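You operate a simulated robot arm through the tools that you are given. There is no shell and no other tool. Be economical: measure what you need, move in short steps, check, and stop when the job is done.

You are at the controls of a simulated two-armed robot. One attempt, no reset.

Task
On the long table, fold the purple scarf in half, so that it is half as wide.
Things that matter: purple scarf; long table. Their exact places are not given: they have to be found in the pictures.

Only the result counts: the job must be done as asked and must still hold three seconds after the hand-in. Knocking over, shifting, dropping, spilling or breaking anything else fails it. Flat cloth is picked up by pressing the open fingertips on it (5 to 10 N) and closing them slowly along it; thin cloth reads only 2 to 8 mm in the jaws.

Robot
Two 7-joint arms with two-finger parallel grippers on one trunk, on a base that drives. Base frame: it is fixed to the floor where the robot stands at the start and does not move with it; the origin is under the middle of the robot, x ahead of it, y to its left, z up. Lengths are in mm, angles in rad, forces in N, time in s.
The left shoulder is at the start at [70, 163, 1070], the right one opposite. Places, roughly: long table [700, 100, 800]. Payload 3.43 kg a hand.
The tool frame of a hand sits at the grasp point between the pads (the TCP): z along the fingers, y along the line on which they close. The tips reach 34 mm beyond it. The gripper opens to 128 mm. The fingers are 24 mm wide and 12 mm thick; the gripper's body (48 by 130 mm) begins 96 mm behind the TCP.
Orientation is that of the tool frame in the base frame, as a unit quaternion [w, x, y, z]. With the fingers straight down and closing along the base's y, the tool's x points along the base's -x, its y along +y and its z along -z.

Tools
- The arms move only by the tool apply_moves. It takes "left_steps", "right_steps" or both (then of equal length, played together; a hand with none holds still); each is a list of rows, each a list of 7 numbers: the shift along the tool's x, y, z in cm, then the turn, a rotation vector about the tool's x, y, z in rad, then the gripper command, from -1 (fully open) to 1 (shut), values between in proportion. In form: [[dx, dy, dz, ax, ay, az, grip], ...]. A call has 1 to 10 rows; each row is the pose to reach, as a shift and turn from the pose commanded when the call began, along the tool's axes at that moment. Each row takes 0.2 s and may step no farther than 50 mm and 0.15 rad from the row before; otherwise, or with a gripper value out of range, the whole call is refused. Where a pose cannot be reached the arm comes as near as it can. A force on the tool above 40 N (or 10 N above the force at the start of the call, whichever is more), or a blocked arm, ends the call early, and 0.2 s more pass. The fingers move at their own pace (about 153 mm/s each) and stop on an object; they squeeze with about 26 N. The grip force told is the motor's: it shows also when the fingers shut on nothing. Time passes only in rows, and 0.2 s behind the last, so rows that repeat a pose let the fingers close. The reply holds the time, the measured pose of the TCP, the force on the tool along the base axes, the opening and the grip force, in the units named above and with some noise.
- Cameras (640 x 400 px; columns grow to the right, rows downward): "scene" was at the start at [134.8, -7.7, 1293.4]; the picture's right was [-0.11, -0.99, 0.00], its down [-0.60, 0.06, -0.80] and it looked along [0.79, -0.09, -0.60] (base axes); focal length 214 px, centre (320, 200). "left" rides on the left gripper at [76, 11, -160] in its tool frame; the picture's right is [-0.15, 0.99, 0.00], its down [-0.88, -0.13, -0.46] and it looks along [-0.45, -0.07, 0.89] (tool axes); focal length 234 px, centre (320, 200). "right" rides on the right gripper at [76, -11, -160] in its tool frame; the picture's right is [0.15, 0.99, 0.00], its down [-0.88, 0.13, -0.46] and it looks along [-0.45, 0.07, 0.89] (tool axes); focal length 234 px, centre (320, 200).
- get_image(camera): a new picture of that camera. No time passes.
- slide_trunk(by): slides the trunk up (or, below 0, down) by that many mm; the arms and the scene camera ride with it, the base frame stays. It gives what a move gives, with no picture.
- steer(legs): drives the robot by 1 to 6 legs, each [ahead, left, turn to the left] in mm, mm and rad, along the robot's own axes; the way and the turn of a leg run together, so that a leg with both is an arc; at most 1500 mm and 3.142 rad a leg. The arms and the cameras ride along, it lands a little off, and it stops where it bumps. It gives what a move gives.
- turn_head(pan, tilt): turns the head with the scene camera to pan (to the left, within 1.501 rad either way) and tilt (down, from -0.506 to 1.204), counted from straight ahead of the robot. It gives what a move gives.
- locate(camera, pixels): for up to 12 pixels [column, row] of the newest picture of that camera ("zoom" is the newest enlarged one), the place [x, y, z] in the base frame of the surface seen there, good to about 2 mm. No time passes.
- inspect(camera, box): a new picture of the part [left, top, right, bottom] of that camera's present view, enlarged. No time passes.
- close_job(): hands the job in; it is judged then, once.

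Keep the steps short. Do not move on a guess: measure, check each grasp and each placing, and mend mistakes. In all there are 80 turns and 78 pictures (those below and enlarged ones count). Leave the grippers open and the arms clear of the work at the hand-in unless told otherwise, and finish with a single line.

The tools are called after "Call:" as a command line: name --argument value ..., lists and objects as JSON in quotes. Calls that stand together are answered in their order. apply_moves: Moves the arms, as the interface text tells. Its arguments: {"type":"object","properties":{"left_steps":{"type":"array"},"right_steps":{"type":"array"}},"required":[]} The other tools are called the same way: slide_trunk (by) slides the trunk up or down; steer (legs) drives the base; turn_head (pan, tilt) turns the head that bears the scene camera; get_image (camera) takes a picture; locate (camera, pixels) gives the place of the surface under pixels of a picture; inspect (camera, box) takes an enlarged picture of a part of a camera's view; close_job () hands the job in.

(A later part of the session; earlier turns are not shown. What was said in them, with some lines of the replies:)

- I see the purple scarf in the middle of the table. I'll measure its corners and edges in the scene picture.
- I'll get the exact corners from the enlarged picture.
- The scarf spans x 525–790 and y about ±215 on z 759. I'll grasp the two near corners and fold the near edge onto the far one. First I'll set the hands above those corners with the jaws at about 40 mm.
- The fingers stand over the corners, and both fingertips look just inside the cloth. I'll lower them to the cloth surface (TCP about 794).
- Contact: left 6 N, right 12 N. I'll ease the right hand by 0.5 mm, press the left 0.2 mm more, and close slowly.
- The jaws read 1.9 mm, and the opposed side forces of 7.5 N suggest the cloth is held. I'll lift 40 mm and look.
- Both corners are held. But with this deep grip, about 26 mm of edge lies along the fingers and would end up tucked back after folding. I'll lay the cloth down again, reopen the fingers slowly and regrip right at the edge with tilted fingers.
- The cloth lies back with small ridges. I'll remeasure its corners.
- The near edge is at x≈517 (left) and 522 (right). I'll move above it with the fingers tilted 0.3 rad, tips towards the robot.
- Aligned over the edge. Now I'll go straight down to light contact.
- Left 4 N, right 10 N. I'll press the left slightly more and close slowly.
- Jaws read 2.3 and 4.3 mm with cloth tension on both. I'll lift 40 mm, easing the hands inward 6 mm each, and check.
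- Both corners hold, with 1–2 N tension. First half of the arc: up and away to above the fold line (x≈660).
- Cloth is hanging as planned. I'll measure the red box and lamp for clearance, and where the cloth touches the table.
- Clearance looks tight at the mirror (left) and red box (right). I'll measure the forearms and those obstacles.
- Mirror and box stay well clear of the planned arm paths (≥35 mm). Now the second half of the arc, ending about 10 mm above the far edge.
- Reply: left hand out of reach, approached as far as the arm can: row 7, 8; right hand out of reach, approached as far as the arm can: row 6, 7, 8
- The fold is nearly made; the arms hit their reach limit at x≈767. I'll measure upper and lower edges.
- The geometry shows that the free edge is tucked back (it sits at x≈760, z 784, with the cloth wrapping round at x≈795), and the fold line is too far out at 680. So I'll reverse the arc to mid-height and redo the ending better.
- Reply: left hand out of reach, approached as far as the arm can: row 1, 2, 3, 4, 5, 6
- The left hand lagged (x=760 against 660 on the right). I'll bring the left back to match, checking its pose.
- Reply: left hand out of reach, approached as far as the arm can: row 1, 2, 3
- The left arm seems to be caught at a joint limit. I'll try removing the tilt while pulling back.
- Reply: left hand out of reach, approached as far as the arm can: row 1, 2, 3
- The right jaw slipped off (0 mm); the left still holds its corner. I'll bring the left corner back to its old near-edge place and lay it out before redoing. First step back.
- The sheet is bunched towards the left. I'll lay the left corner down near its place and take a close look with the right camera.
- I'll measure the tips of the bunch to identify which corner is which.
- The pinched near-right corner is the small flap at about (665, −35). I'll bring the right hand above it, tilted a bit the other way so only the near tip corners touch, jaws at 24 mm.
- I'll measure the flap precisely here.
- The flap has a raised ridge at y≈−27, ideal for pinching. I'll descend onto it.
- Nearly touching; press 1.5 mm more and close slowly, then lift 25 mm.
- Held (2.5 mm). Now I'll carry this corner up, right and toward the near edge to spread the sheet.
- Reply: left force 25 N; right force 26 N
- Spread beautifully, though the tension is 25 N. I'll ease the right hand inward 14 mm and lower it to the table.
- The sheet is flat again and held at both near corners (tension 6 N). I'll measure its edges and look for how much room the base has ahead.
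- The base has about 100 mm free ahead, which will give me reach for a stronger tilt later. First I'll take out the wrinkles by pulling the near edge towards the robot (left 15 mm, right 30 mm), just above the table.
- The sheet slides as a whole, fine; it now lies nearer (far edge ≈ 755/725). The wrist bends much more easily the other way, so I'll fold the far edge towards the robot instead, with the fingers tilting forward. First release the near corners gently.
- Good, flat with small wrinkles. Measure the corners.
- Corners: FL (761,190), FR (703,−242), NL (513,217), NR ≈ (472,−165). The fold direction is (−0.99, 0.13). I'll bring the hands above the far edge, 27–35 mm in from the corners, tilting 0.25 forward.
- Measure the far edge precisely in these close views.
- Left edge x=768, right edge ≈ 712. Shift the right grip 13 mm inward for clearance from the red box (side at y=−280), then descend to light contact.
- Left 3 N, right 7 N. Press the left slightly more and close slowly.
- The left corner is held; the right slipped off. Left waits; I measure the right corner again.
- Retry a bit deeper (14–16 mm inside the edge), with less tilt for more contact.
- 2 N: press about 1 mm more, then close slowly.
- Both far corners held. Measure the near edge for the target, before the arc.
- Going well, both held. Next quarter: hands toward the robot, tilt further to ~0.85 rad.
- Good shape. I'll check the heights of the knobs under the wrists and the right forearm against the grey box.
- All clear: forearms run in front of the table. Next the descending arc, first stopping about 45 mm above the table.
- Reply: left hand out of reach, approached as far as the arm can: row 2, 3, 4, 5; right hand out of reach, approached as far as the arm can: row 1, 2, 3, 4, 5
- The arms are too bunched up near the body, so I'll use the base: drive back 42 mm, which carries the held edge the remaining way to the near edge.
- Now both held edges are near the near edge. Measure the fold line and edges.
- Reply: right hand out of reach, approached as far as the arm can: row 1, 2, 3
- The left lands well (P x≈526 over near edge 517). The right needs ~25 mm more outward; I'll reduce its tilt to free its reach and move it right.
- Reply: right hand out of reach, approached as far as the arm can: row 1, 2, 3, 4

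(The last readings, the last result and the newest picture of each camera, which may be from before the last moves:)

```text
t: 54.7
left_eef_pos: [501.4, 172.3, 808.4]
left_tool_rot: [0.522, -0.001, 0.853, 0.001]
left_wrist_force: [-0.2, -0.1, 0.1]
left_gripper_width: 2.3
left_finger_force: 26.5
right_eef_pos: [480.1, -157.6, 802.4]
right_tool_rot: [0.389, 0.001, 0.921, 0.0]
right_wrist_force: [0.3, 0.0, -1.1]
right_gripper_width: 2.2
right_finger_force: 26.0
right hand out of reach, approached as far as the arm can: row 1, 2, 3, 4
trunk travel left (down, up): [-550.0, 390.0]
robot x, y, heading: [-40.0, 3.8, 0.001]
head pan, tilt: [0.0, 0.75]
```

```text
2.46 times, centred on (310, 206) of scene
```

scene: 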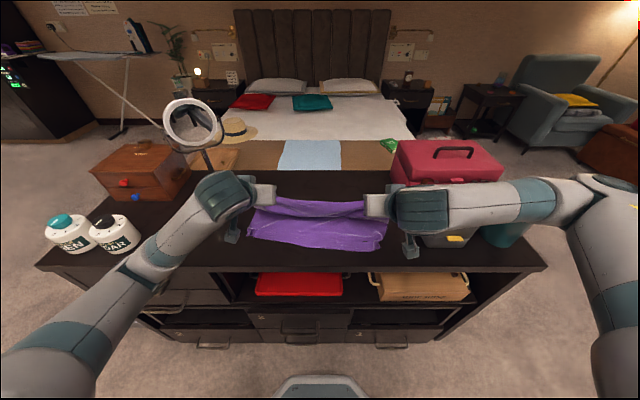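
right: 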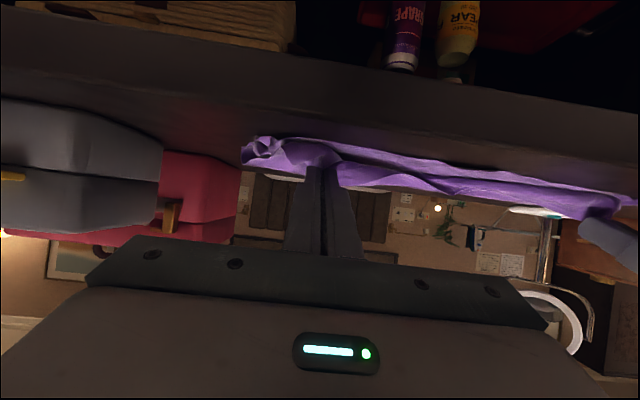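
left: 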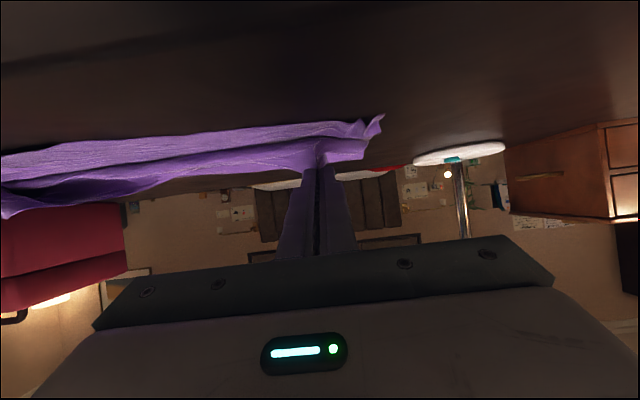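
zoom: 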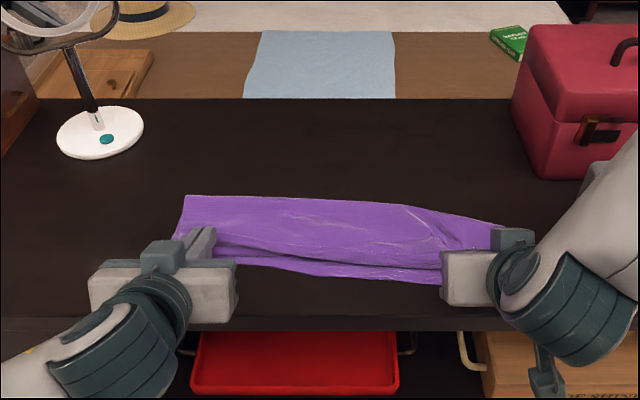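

Now P right ≈ (496, −158, 770), P left ≈ (526, 172, 782), both over the near edge. Lower the left slightly and open both slowly.

Call:
apply_moves --left_steps '[[0.5, 0, 0.2, 0, 0, 0, 1], [0.9, 0, 0.45, 0, 0, 0, 1], [0.9, 0, 0.45, 0, 0, 0, 0.85], [0.9, 0, 0.45, 0, 0, 0, 0.7], [0.9, 0, 0.45, 0, 0, 0, 0.55], [0.9, 0, 0.45, 0, 0, 0, 0.45]]' --right_steps '[[0.2, 0, 0.2, 0, 0, 0, 1], [0.2, 0, 0.2, 0, 0, 0, 1], [0.2, 0, 0.2, 0, 0, 0, 0.85], [0.2, 0, 0.2, 0, 0, 0, 0.7], [0.2, 0, 0.2, 0, 0, 0, 0.55], [0.2, 0, 0.2, 0, 0, 0, 0.45]]'

Call:
inspect --camera "scene" --box '[180, 125, 440, 287]'

```text
t: 56.1
left_eef_pos: [500.9, 172.2, 798.1]
left_tool_rot: [0.522, -0.001, 0.853, 0.0]
left_wrist_force: [-0.5, 0.2, 1.0]
left_gripper_width: 35.3
left_finger_force: 0.0
right_eef_pos: [480.8, -158.6, 799.9]
right_tool_rot: [0.389, -0.001, 0.921, 0.001]
right_wrist_force: [-1.1, -0.1, -0.4]
right_gripper_width: 35.3
right_finger_force: 0.1
trunk travel left (down, up): [-550.0, 390.0]
robot x, y, heading: [-40.4, 2.0, 0.002]
head pan, tilt: [0.0, 0.75]
```

```text
2.46 times, centred on (310, 206) of scene
```

zoom: 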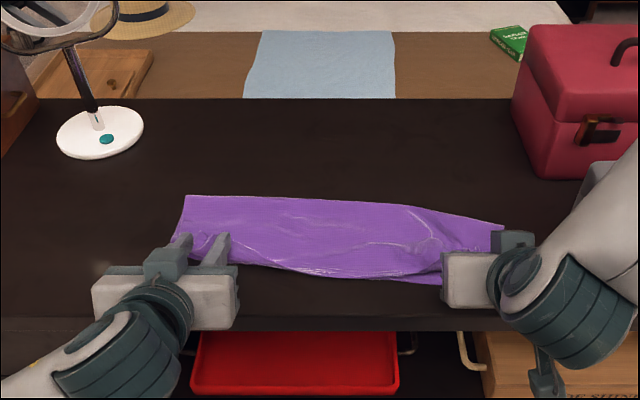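

The upper edge fell nicely onto the near edge. Lift both hands straight up with the trunk, then look.

Call:
slide_trunk --by 150

Call:
get_image --camera "scene"

```text
t: 57.8
left_eef_pos: [501.8, 172.3, 947.6]
left_tool_rot: [0.522, -0.001, 0.853, 0.001]
left_wrist_force: [0.6, 0.4, -0.4]
left_gripper_width: 34.9
left_finger_force: 0.0
right_eef_pos: [481.2, -157.5, 947.9]
right_tool_rot: [0.389, 0.0, 0.921, 0.0]
right_wrist_force: [0.0, -0.5, 0.4]
right_gripper_width: 35.7
right_finger_force: 0.0
trunk travel left (down, up): [-700.0, 240.0]
robot x, y, heading: [-42.4, -1.0, 0.003]
head pan, tilt: [0.0, 0.75]
```

```text
18 pictures are left
```

scene: 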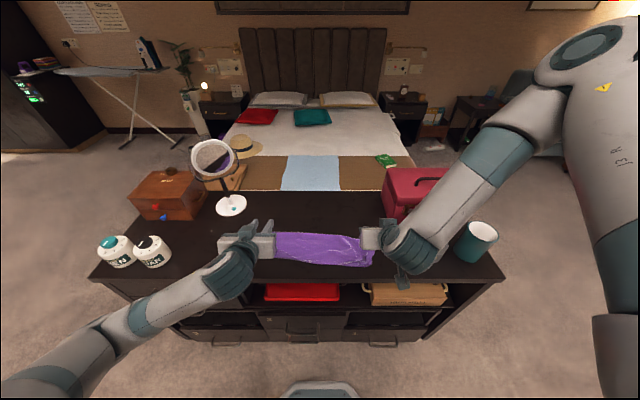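

I'll spread the hands aside to see the cloth, un-tilting them too.

Call:
apply_moves --left_steps '[[0, 2, -1, 0, 0.14, 0, 0.45], [0, 5, -2, 0, 0.28, 0, 0.45], [0, 8, -3, 0, 0.42, 0, 0.45], [0, 11, -3, 0, 0.56, 0, 0.45], [0, 13, -3, 0, 0.7, 0, 0.45]]' --right_steps '[[0, -2, -1, 0, 0.1, 0, 0.45], [0, -4, -2, 0, 0.2, 0, 0.45], [0, -6, -3, 0, 0.3, 0, 0.45], [0, -9, -4, 0, 0.4, 0, 0.45], [0, -11, -5, 0, 0.5, 0, 0.45]]'

Call:
inspect --camera "scene" --box '[220, 190, 420, 315]'

```text
t: 59.0
left_eef_pos: [474.9, 303.0, 961.4]
left_tool_rot: [0.198, -0.001, 0.98, -0.001]
left_wrist_force: [0.1, 0.8, -1.0]
left_gripper_width: 35.4
left_finger_force: 0.0
left hand out of reach, approached as far as the arm can: row 1, 2, 3
right_eef_pos: [444.0, -267.5, 983.5]
right_tool_rot: [0.148, 0.0, 0.989, 0.0]
right_wrist_force: [-0.2, 0.8, 0.6]
right_gripper_width: 35.1
right_finger_force: 0.1
trunk travel left (down, up): [-700.0, 240.0]
robot x, y, heading: [-42.2, -0.7, 0.001]
head pan, tilt: [0.0, 0.75]
```

```text
3.20 times, centred on (320, 252) of scene
```

zoom: 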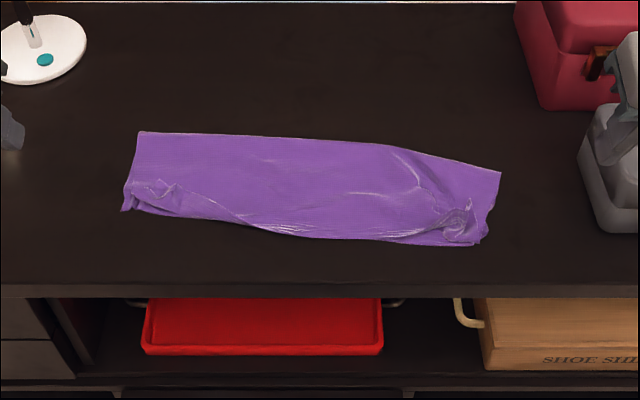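

A good fold. The upper corners are a bit bunched. Measure shape.

Call:
locate --camera "zoom" --pixels '[[139, 133], [260, 137], [385, 146], [500, 173], [124, 210], [135, 210], [250, 224], [400, 242], [475, 244], [488, 225], [165, 190], [460, 222]]'

Call:
inspect --camera "scene" --box '[250, 220, 330, 270]'

Call:
inspect --camera "scene" --box '[310, 225, 390, 275]'

```text
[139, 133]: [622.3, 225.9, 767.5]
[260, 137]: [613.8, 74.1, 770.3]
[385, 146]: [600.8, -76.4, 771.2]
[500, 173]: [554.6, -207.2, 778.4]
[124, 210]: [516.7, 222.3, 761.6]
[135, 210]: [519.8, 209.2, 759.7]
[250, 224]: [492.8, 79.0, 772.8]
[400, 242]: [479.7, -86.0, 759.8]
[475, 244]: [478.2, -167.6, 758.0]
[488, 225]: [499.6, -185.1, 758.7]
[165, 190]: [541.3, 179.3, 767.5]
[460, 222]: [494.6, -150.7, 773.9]
```

```text
8.00 times, centred on (290, 245) of scene
```

zoom: 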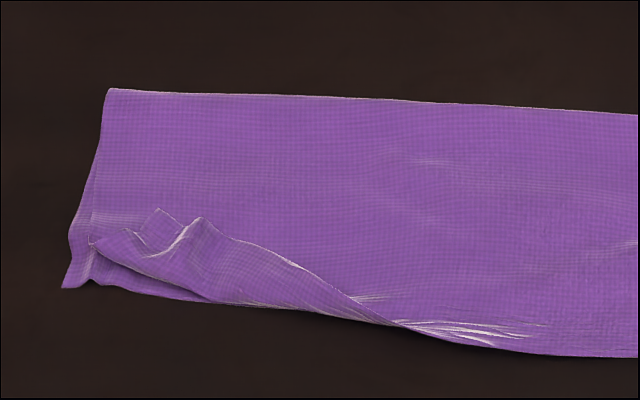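

```text
8.00 times, centred on (350, 250) of scene
```

zoom: 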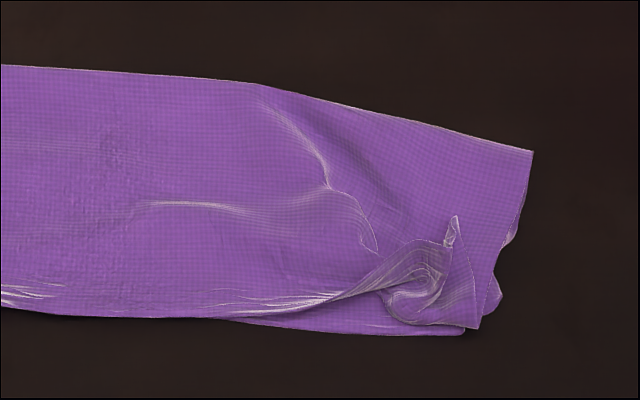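

The left upper corner is turned up in a ~30 mm triangle, and the right corner likewise, with the right end of the fold pulled in. I'll correct these. Measure the right details first, then the left.

Call:
locate --camera "zoom" --pixels '[[454, 218], [450, 240], [430, 250], [400, 300], [475, 325], [530, 152], [380, 290], [440, 300], [500, 300], [270, 88], [460, 280]]'

Call:
inspect --camera "scene" --box '[250, 220, 330, 270]'

Call:
locate --camera "zoom" --pixels '[[157, 211], [200, 220], [180, 235], [130, 250], [100, 245], [210, 260], [250, 250], [300, 275], [90, 280], [66, 286], [180, 270]]'

```text
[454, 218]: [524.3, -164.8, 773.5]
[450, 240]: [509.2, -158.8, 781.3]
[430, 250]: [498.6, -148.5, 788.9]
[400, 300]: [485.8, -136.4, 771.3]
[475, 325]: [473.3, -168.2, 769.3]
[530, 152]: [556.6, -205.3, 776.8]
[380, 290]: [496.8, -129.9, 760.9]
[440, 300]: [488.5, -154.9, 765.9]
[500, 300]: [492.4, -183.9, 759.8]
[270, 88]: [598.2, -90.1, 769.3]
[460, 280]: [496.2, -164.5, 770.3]
```

```text
8.00 times, centred on (290, 245) of scene
```

zoom: 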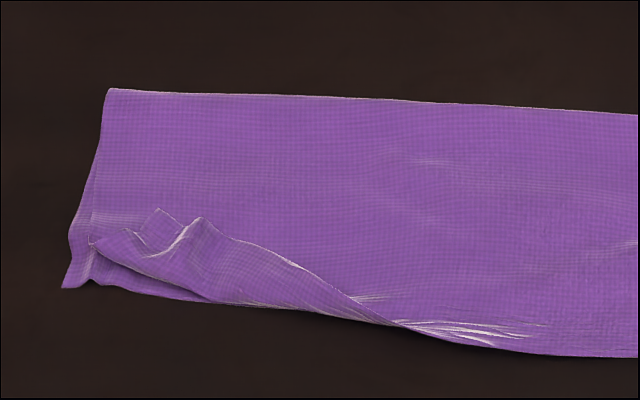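

```text
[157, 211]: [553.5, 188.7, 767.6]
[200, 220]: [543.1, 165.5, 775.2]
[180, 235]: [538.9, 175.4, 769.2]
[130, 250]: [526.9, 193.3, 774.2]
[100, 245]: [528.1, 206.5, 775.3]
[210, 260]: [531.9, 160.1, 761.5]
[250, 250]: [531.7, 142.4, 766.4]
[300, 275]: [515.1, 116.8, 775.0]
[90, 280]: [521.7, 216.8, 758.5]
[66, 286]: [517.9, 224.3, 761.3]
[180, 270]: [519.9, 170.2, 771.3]
```

I'll unroll the left corner first: pinch the upstanding ridge at (543,165,775) above the layer beneath it and draw it toward the robot. Move to hover.

Call:
apply_moves --left_steps '[[-1, -3, 1, 0, 0, 0, 0.65], [-1.5, -6.5, 2.5, 0, 0, 0, 0.65], [-1.5, -10, 5, 0, 0, 0, 0.65], [-1.5, -13, 8, 0, 0, 0, 0.65], [-1.5, -13.8, 11, 0, 0, 0, 0.65], [-1.5, -13.8, 13.2, 0, 0, 0, 0.65]]'

Call:
inspect --camera "left" --box '[220, 80, 420, 205]'

```text
t: 60.4
left_eef_pos: [542.6, 164.4, 847.4]
left_tool_rot: [0.199, 0.0, 0.98, 0.0]
left_wrist_force: [0.5, 0.6, 0.4]
left_gripper_width: 22.4
left_finger_force: 0.1
right_eef_pos: [445.1, -267.0, 983.4]
right_tool_rot: [0.15, 0.0, 0.989, 0.0]
right_wrist_force: [0.1, 0.5, -0.2]
right_gripper_width: 35.3
right_finger_force: 0.0
trunk travel left (down, up): [-700.0, 240.0]
robot x, y, heading: [-42.7, -0.0, 0.003]
head pan, tilt: [0.0, 0.75]
```

```text
3.20 times, centred on (320, 142) of left
```

zoom: 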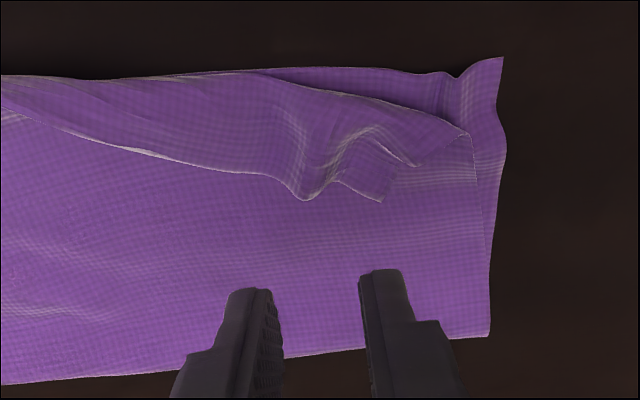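

Call:
locate --camera "zoom" --pixels '[[380, 198], [350, 170], [308, 197], [335, 165], [300, 140], [415, 163], [465, 135], [270, 72], [500, 60], [450, 80], [488, 335]]'

```text
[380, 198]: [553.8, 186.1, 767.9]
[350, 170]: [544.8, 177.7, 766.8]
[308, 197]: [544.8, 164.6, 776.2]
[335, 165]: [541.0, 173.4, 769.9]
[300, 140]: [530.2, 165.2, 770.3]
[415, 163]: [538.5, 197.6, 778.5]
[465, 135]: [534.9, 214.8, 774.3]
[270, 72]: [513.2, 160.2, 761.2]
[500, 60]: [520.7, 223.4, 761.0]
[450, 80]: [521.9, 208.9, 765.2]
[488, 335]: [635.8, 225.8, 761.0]
```

Descend around the ridge (tips at z≈766) and close.

Call:
apply_moves --left_steps '[[0.8, 0.3, 1.3, 0, 0, 0, 0.65], [1.6, 0.3, 2.7, 0, 0, 0, 0.65], [2.34, 0.3, 4.0, 0, 0, 0, 0.65], [2.34, 0.3, 4.0, 0, 0, 0, 0.75], [2.34, 0.3, 4.0, 0, 0, 0, 0.85], [2.34, 0.3, 4.0, 0, 0, 0, 0.95], [2.34, 0.3, 4.0, 0, 0, 0, 1], [2.34, 0.3, 4.0, 0, 0, 0, 1]]'

```text
t: 62.2
left_eef_pos: [535.6, 167.3, 801.4]
left_tool_rot: [0.198, 0.0, 0.98, -0.001]
left_wrist_force: [-0.3, 0.5, -0.5]
left_gripper_width: 1.6
left_finger_force: 25.9
right_eef_pos: [442.8, -269.5, 984.0]
right_tool_rot: [0.15, 0.0, 0.989, 0.0]
right_wrist_force: [0.0, 0.3, -0.3]
right_gripper_width: 35.0
right_finger_force: 0.0
trunk travel left (down, up): [-700.0, 240.0]
robot x, y, heading: [-40.0, 0.4, -0.001]
head pan, tilt: [0.0, 0.75]
```

1.6 mm: held. Lift, draw it back to the near edge with more tilt, lower and release, then rise.

Call:
apply_moves --left_steps '[[-0.4, 0.3, -2.22, 0, -0.08, 0, 1], [0.57, 0.7, -3.28, 0, -0.16, 0, 1], [2.46, 1.2, -3.43, 0, -0.24, 0, 1], [3.93, 1.2, -2.53, 0, -0.3, 0, 1], [4.16, 1.2, -1.97, 0, -0.3, 0, 1], [4.16, 1.2, -1.97, 0, -0.3, 0, 0.85], [4.16, 1.2, -1.97, 0, -0.3, 0, 0.7], [4.16, 1.2, -1.97, 0, -0.3, 0, 0.55]]'

Call:
inspect --camera "scene" --box '[230, 205, 390, 305]'

```text
t: 64.0
left_eef_pos: [489.4, 179.0, 801.9]
left_tool_rot: [0.343, -0.001, 0.939, 0.0]
left_wrist_force: [0.2, 0.3, 0.2]
left_gripper_width: 28.8
left_finger_force: 0.1
right_eef_pos: [445.3, -268.1, 984.5]
right_tool_rot: [0.15, 0.0, 0.989, 0.0]
right_wrist_force: [0.1, -0.1, 0.1]
right_gripper_width: 35.2
right_finger_force: 0.0
trunk travel left (down, up): [-700.0, 240.0]
robot x, y, heading: [-41.1, -1.6, -0.0]
head pan, tilt: [0.0, 0.75]
```

```text
4.00 times, centred on (310, 255) of scene
```

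zoom: 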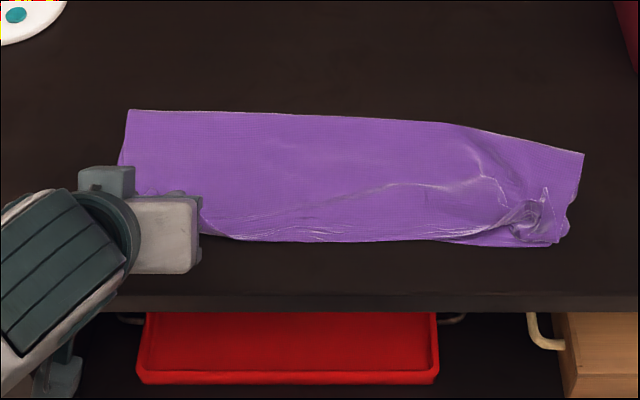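

Raise the left hand away, and bring the right hand over the right corner's ridge.

Call:
apply_moves --left_steps '[[-2.6, 0, -3.06, 0, 0, 0, 0.55], [-5.1, 0, -6.1, 0, 0, 0, 0.55], [-7.7, 3, -9.2, 0, 0, 0, 0.55], [-7.7, 7, -9.2, 0, 0, 0, 0.55], [-7.7, 11, -9.2, 0, 0, 0, 0.55], [-7.7, 11, -9.2, 0, 0, 0, 0.55]]' --right_steps '[[-1, 2.5, 1, 0, 0, 0, 0.6], [-1.77, 5, 3, 0, 0, 0, 0.6], [-1.77, 8, 6, 0, 0, 0, 0.6], [-1.77, 10.5, 9, 0, 0, 0, 0.6], [-1.77, 11.5, 12, 0, 0, 0, 0.6], [-1.77, 11.5, 14.5, 0, 0, 0, 0.6]]'

Call:
inspect --camera "right" --box '[220, 80, 420, 205]'

Call:
inspect --camera "scene" --box '[230, 205, 390, 305]'

```text
refused: row 3 steps farther than a row can; nothing moved
```

```text
3.20 times, centred on (320, 142) of right
```

zoom: 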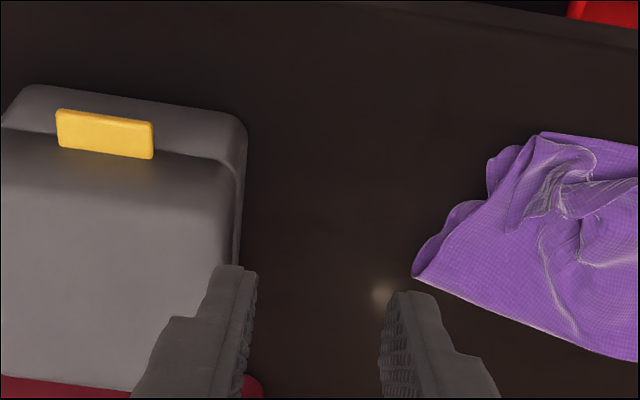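

```text
4.00 times, centred on (310, 255) of scene
```

zoom: 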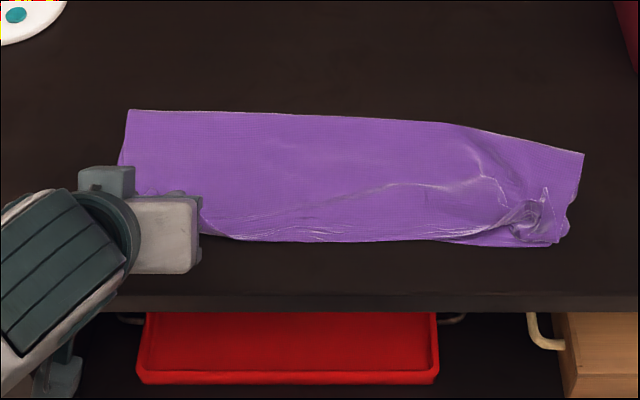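

Refused for step size; repeat with shorter rows. About 10 pictures remain, so I'll be sparing.

Call:
apply_moves --left_steps '[[-2.6, 0, -3.06, 0, 0, 0, 0.55], [-5.1, 0, -6.1, 0, 0, 0, 0.55], [-7.2, 1, -8.6, 0, 0, 0, 0.55], [-7.7, 4, -9.2, 0, 0, 0, 0.55], [-7.7, 8, -9.2, 0, 0, 0, 0.55], [-7.7, 11, -9.2, 0, 0, 0, 0.55], [-7.7, 11, -9.2, 0, 0, 0, 0.55]]' --right_steps '[[-1, 2.5, 1, 0, 0, 0, 0.6], [-1.77, 5, 3, 0, 0, 0, 0.6], [-1.77, 8, 5.5, 0, 0, 0, 0.6], [-1.77, 10.5, 8, 0, 0, 0, 0.6], [-1.77, 11.5, 11, 0, 0, 0, 0.6], [-1.77, 11.5, 13, 0, 0, 0, 0.6], [-1.77, 11.5, 14.5, 0, 0, 0, 0.6]]'

Call:
inspect --camera "right" --box '[220, 60, 440, 197]'

Call:
locate --camera "zoom" --pixels '[[320, 180], [320, 150], [320, 120], [290, 150], [350, 150], [290, 180], [350, 180], [290, 120], [350, 120], [260, 150], [320, 210], [380, 150]]'

```text
t: 65.6
left_eef_pos: [487.3, 288.8, 923.5]
left_tool_rot: [0.343, 0.001, 0.939, -0.001]
left_wrist_force: [-0.7, 0.2, -0.1]
left_gripper_width: 28.7
left_finger_force: 0.1
right_eef_pos: [504.6, -154.4, 847.8]
right_tool_rot: [0.15, 0.0, 0.989, 0.001]
right_wrist_force: [0.1, -0.4, 0.0]
right_gripper_width: 25.6
right_finger_force: 0.1
trunk travel left (down, up): [-700.0, 240.0]
robot x, y, heading: [-43.2, 3.3, -0.002]
head pan, tilt: [0.0, 0.75]
```

```text
2.91 times, centred on (330, 128) of right
```

zoom: 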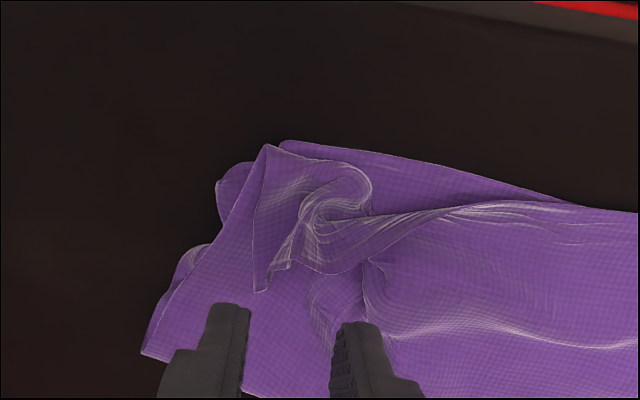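

```text
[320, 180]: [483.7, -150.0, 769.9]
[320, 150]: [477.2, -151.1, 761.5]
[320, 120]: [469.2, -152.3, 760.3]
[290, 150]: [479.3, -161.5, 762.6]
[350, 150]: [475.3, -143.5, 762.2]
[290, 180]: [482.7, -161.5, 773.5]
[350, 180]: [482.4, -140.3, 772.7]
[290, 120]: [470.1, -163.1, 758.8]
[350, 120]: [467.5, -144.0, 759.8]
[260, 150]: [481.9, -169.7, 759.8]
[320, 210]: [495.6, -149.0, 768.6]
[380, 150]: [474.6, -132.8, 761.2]
```

The right corner tip is at (524,−165), with ridge near (511,−157). Descend there and close.

Call:
apply_moves --right_steps '[[0.1, -0.26, 1.5, 0, 0, 0, 0.6], [0.3, -0.26, 3.0, 0, 0, 0, 0.6], [0.41, -0.26, 4.37, 0, 0, 0, 0.6], [0.41, -0.26, 4.37, 0, 0, 0, 0.7], [0.41, -0.26, 4.37, 0, 0, 0, 0.8], [0.41, -0.26, 4.37, 0, 0, 0, 0.9], [0.41, -0.26, 4.37, 0, 0, 0, 1], [0.41, -0.26, 4.37, 0, 0, 0, 1]]'

```text
t: 67.4
left_eef_pos: [486.9, 289.1, 925.4]
left_tool_rot: [0.342, 0.001, 0.94, 0.0]
left_wrist_force: [0.1, 0.1, 0.4]
left_gripper_width: 29.1
left_finger_force: 0.0
right_eef_pos: [514.2, -156.0, 808.6]
right_tool_rot: [0.15, 0.0, 0.989, 0.001]
right_wrist_force: [-0.5, 0.7, 0.1]
right_gripper_width: 1.6
right_finger_force: 26.2
trunk travel left (down, up): [-700.0, 240.0]
robot x, y, heading: [-37.6, -0.8, 0.004]
head pan, tilt: [0.0, 0.75]
```

Held. Draw it back to the near edge and outward, lower, release, and rise.

Call:
apply_moves --right_steps '[[-0.11, -0.3, -2.06, 0, -0.08, 0, 1], [0.95, -0.7, -3.0, 0, -0.16, 0, 1], [2.47, -1.2, -2.86, 0, -0.24, 0, 1], [3.83, -1.2, -1.81, 0, -0.3, 0, 1], [4.1, -1.2, -0.95, 0, -0.3, 0, 1], [4.1, -1.2, -0.95, 0, -0.3, 0, 0.85], [4.1, -1.2, -0.95, 0, -0.3, 0, 0.7], [4.1, -1.2, -0.95, 0, -0.3, 0, 0.5]]'

Call:
apply_moves --right_steps '[[-2.2, 0, -3.3, 0, 0, 0, 0.5], [-4.5, 0, -6.6, 0, 0, 0, 0.5], [-6.0, -2, -8.8, 0, 0, 0, 0.5], [-6.7, -5.5, -9.9, 0, 0, 0, 0.5], [-6.7, -9.5, -9.9, 0, 0, 0, 0.5], [-6.7, -9.5, -9.9, 0, 0, 0, 0.5]]'

Call:
inspect --camera "scene" --box '[240, 210, 384, 300]'

```text
t: 69.2
left_eef_pos: [486.9, 289.4, 925.3]
left_tool_rot: [0.343, 0.0, 0.939, 0.0]
left_wrist_force: [0.4, 0.0, -0.1]
left_gripper_width: 29.0
left_finger_force: 0.0
right_eef_pos: [472.1, -168.5, 804.2]
right_tool_rot: [0.295, 0.0, 0.956, 0.0]
right_wrist_force: [0.8, 0.0, 1.1]
right_gripper_width: 32.1
right_finger_force: 0.1
trunk travel left (down, up): [-700.0, 240.0]
robot x, y, heading: [-40.2, 0.7, -0.004]
head pan, tilt: [0.0, 0.75]
```

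```text
t: 70.6
left_eef_pos: [487.3, 289.8, 924.9]
left_tool_rot: [0.343, -0.001, 0.939, -0.001]
left_wrist_force: [0.1, -0.6, -0.3]
left_gripper_width: 28.7
left_finger_force: 0.1
right_eef_pos: [472.6, -261.2, 925.9]
right_tool_rot: [0.295, 0.0, 0.956, 0.0]
right_wrist_force: [-0.5, -0.6, 0.4]
right_gripper_width: 32.2
right_finger_force: 0.1
trunk travel left (down, up): [-700.0, 240.0]
robot x, y, heading: [-39.2, 2.0, 0.004]
head pan, tilt: [0.0, 0.75]
```

```text
4.44 times, centred on (312, 255) of scene
```

zoom: 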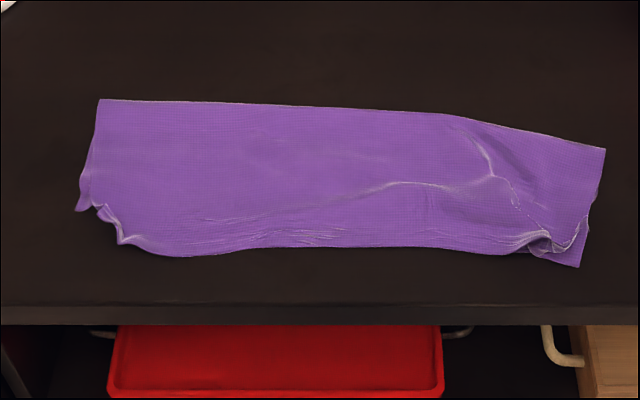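

Both corners are unrolled. Measure the shape again.

Call:
locate --camera "zoom" --pixels '[[100, 101], [250, 104], [440, 114], [603, 150], [80, 208], [122, 242], [180, 254], [330, 246], [440, 248], [578, 264], [520, 252], [495, 180]]'

```text
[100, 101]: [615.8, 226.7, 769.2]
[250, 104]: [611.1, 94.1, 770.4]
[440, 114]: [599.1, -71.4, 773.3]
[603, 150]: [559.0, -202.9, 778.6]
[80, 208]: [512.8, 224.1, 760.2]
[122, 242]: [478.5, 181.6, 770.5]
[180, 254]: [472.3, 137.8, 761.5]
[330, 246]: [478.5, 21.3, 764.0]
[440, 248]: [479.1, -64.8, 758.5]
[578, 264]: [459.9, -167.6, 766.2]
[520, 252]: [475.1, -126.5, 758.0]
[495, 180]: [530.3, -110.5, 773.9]
```

The width is now about half (≈130), but the upper-left corner (478,182) lies ~50 mm from the lower one (513,224). I'll pinch that upper corner, which has only table under it, and shift it outward and back onto the lower corner.

Call:
apply_moves --left_steps '[[0, -3, 0, 0, 0.06, 0, 0.55], [0.5, -6.5, 0.5, 0, 0.12, 0, 0.55], [1.5, -9.5, 2, 0, 0.18, 0, 0.55], [3.5, -10.7, 4, 0, 0.24, 0, 0.55], [5.7, -10.7, 6.3, 0, 0.3, 0, 0.55], [5.7, -10.7, 6.3, 0, 0.3, 0, 0.55]]'

Call:
inspect --camera "left" --box '[220, 60, 440, 197]'

Call:
locate --camera "zoom" --pixels '[[290, 180], [290, 210], [290, 240], [330, 180], [330, 210], [370, 180], [370, 210], [250, 180], [410, 210], [330, 240], [370, 240], [410, 240]]'

```text
t: 72.0
left_eef_pos: [484.4, 182.6, 837.5]
left_tool_rot: [0.199, -0.001, 0.98, 0.0]
left_wrist_force: [0.0, -1.1, -0.4]
left_gripper_width: 28.8
left_finger_force: 0.0
right_eef_pos: [471.4, -262.1, 925.9]
right_tool_rot: [0.296, 0.0, 0.955, 0.0]
right_wrist_force: [0.6, -0.1, -0.7]
right_gripper_width: 31.9
right_finger_force: 0.0
trunk travel left (down, up): [-700.0, 240.0]
robot x, y, heading: [-43.5, 1.2, 0.0]
head pan, tilt: [0.0, 0.75]
```

```text
2.91 times, centred on (330, 128) of left
```

zoom: 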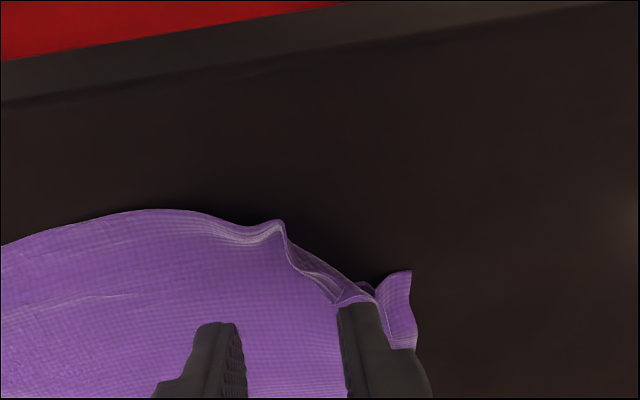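

```text
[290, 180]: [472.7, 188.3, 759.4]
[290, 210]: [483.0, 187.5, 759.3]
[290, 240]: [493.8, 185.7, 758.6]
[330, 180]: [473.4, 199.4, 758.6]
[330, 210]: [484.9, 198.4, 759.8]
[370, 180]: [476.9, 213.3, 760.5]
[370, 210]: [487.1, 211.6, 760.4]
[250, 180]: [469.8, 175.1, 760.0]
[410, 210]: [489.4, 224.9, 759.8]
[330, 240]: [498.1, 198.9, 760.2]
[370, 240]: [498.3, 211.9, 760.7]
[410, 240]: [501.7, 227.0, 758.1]
```

The upper corner itself sits at about (513,200), some 25 mm from the lower corner; what stuck out is just a small pinched ridge. That is good, so I won't disturb it. Withdraw both hands, open them fully, and take a final look.

Call:
apply_moves --left_steps '[[-1.2, 0, -2.8, 0, 0, 0, 0.5], [-2.3, 0, -5.6, 0, 0, 0, 0.0], [-3.5, 2, -8.3, 0, 0, 0, -0.5], [-3.5, 6, -8.3, 0, 0, 0, -1], [-3.5, 10, -8.3, 0, 0, 0, -1], [-3.5, 13, -8.3, 0, 0, 0, -1]]' --right_steps '[[0, 0, -1, 0, 0, 0, 0.5], [-0.5, 0, -2, 0, 0, 0, 0.0], [-1, 0, -3, 0, 0, 0, -0.5], [-1, 0, -4, 0, 0, 0, -1], [-1, 0, -5, 0, 0, 0, -1], [-1, 0, -5, 0, 0, 0, -1]]'

Call:
inspect --camera "scene" --box '[160, 150, 480, 350]'

Call:
locate --camera "zoom" --pixels '[[206, 166], [374, 188], [370, 219], [213, 230], [240, 232], [300, 225]]'

```text
t: 73.4
left_eef_pos: [484.1, 313.4, 927.3]
left_tool_rot: [0.198, 0.0, 0.98, 0.0]
left_wrist_force: [-0.1, 0.6, 0.6]
left_gripper_width: 127.9
left_finger_force: 0.1
right_eef_pos: [467.5, -263.8, 966.0]
right_tool_rot: [0.296, 0.001, 0.955, -0.001]
right_wrist_force: [-0.1, 0.3, 0.9]
right_gripper_width: 128.0
right_finger_force: 0.1
right hand out of reach, approached as far as the arm can: row 4, 5, 6
trunk travel left (down, up): [-700.0, 240.0]
robot x, y, heading: [-39.8, -2.4, -0.002]
head pan, tilt: [0.0, 0.75]
```

```text
2.00 times, centred on (320, 250) of scene
```

zoom: 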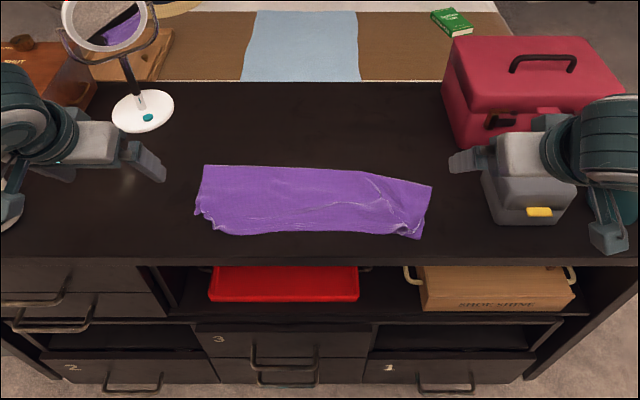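

```text
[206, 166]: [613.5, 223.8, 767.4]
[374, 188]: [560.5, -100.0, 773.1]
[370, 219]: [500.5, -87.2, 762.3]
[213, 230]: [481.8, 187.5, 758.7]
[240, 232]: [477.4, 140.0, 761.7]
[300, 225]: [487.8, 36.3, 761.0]
```

The scarf lies folded to about half its width and nothing else has moved. The grippers are open and clear, so I'm handing in.

Call:
close_job

```text
The job is handed in.
```

I folded the purple scarf in half on the long table and handed it in: it is now about 130 mm wide instead of 265 mm, but only about 100 mm at its right end, with some wrinkles and the left corners about 25 mm apart.
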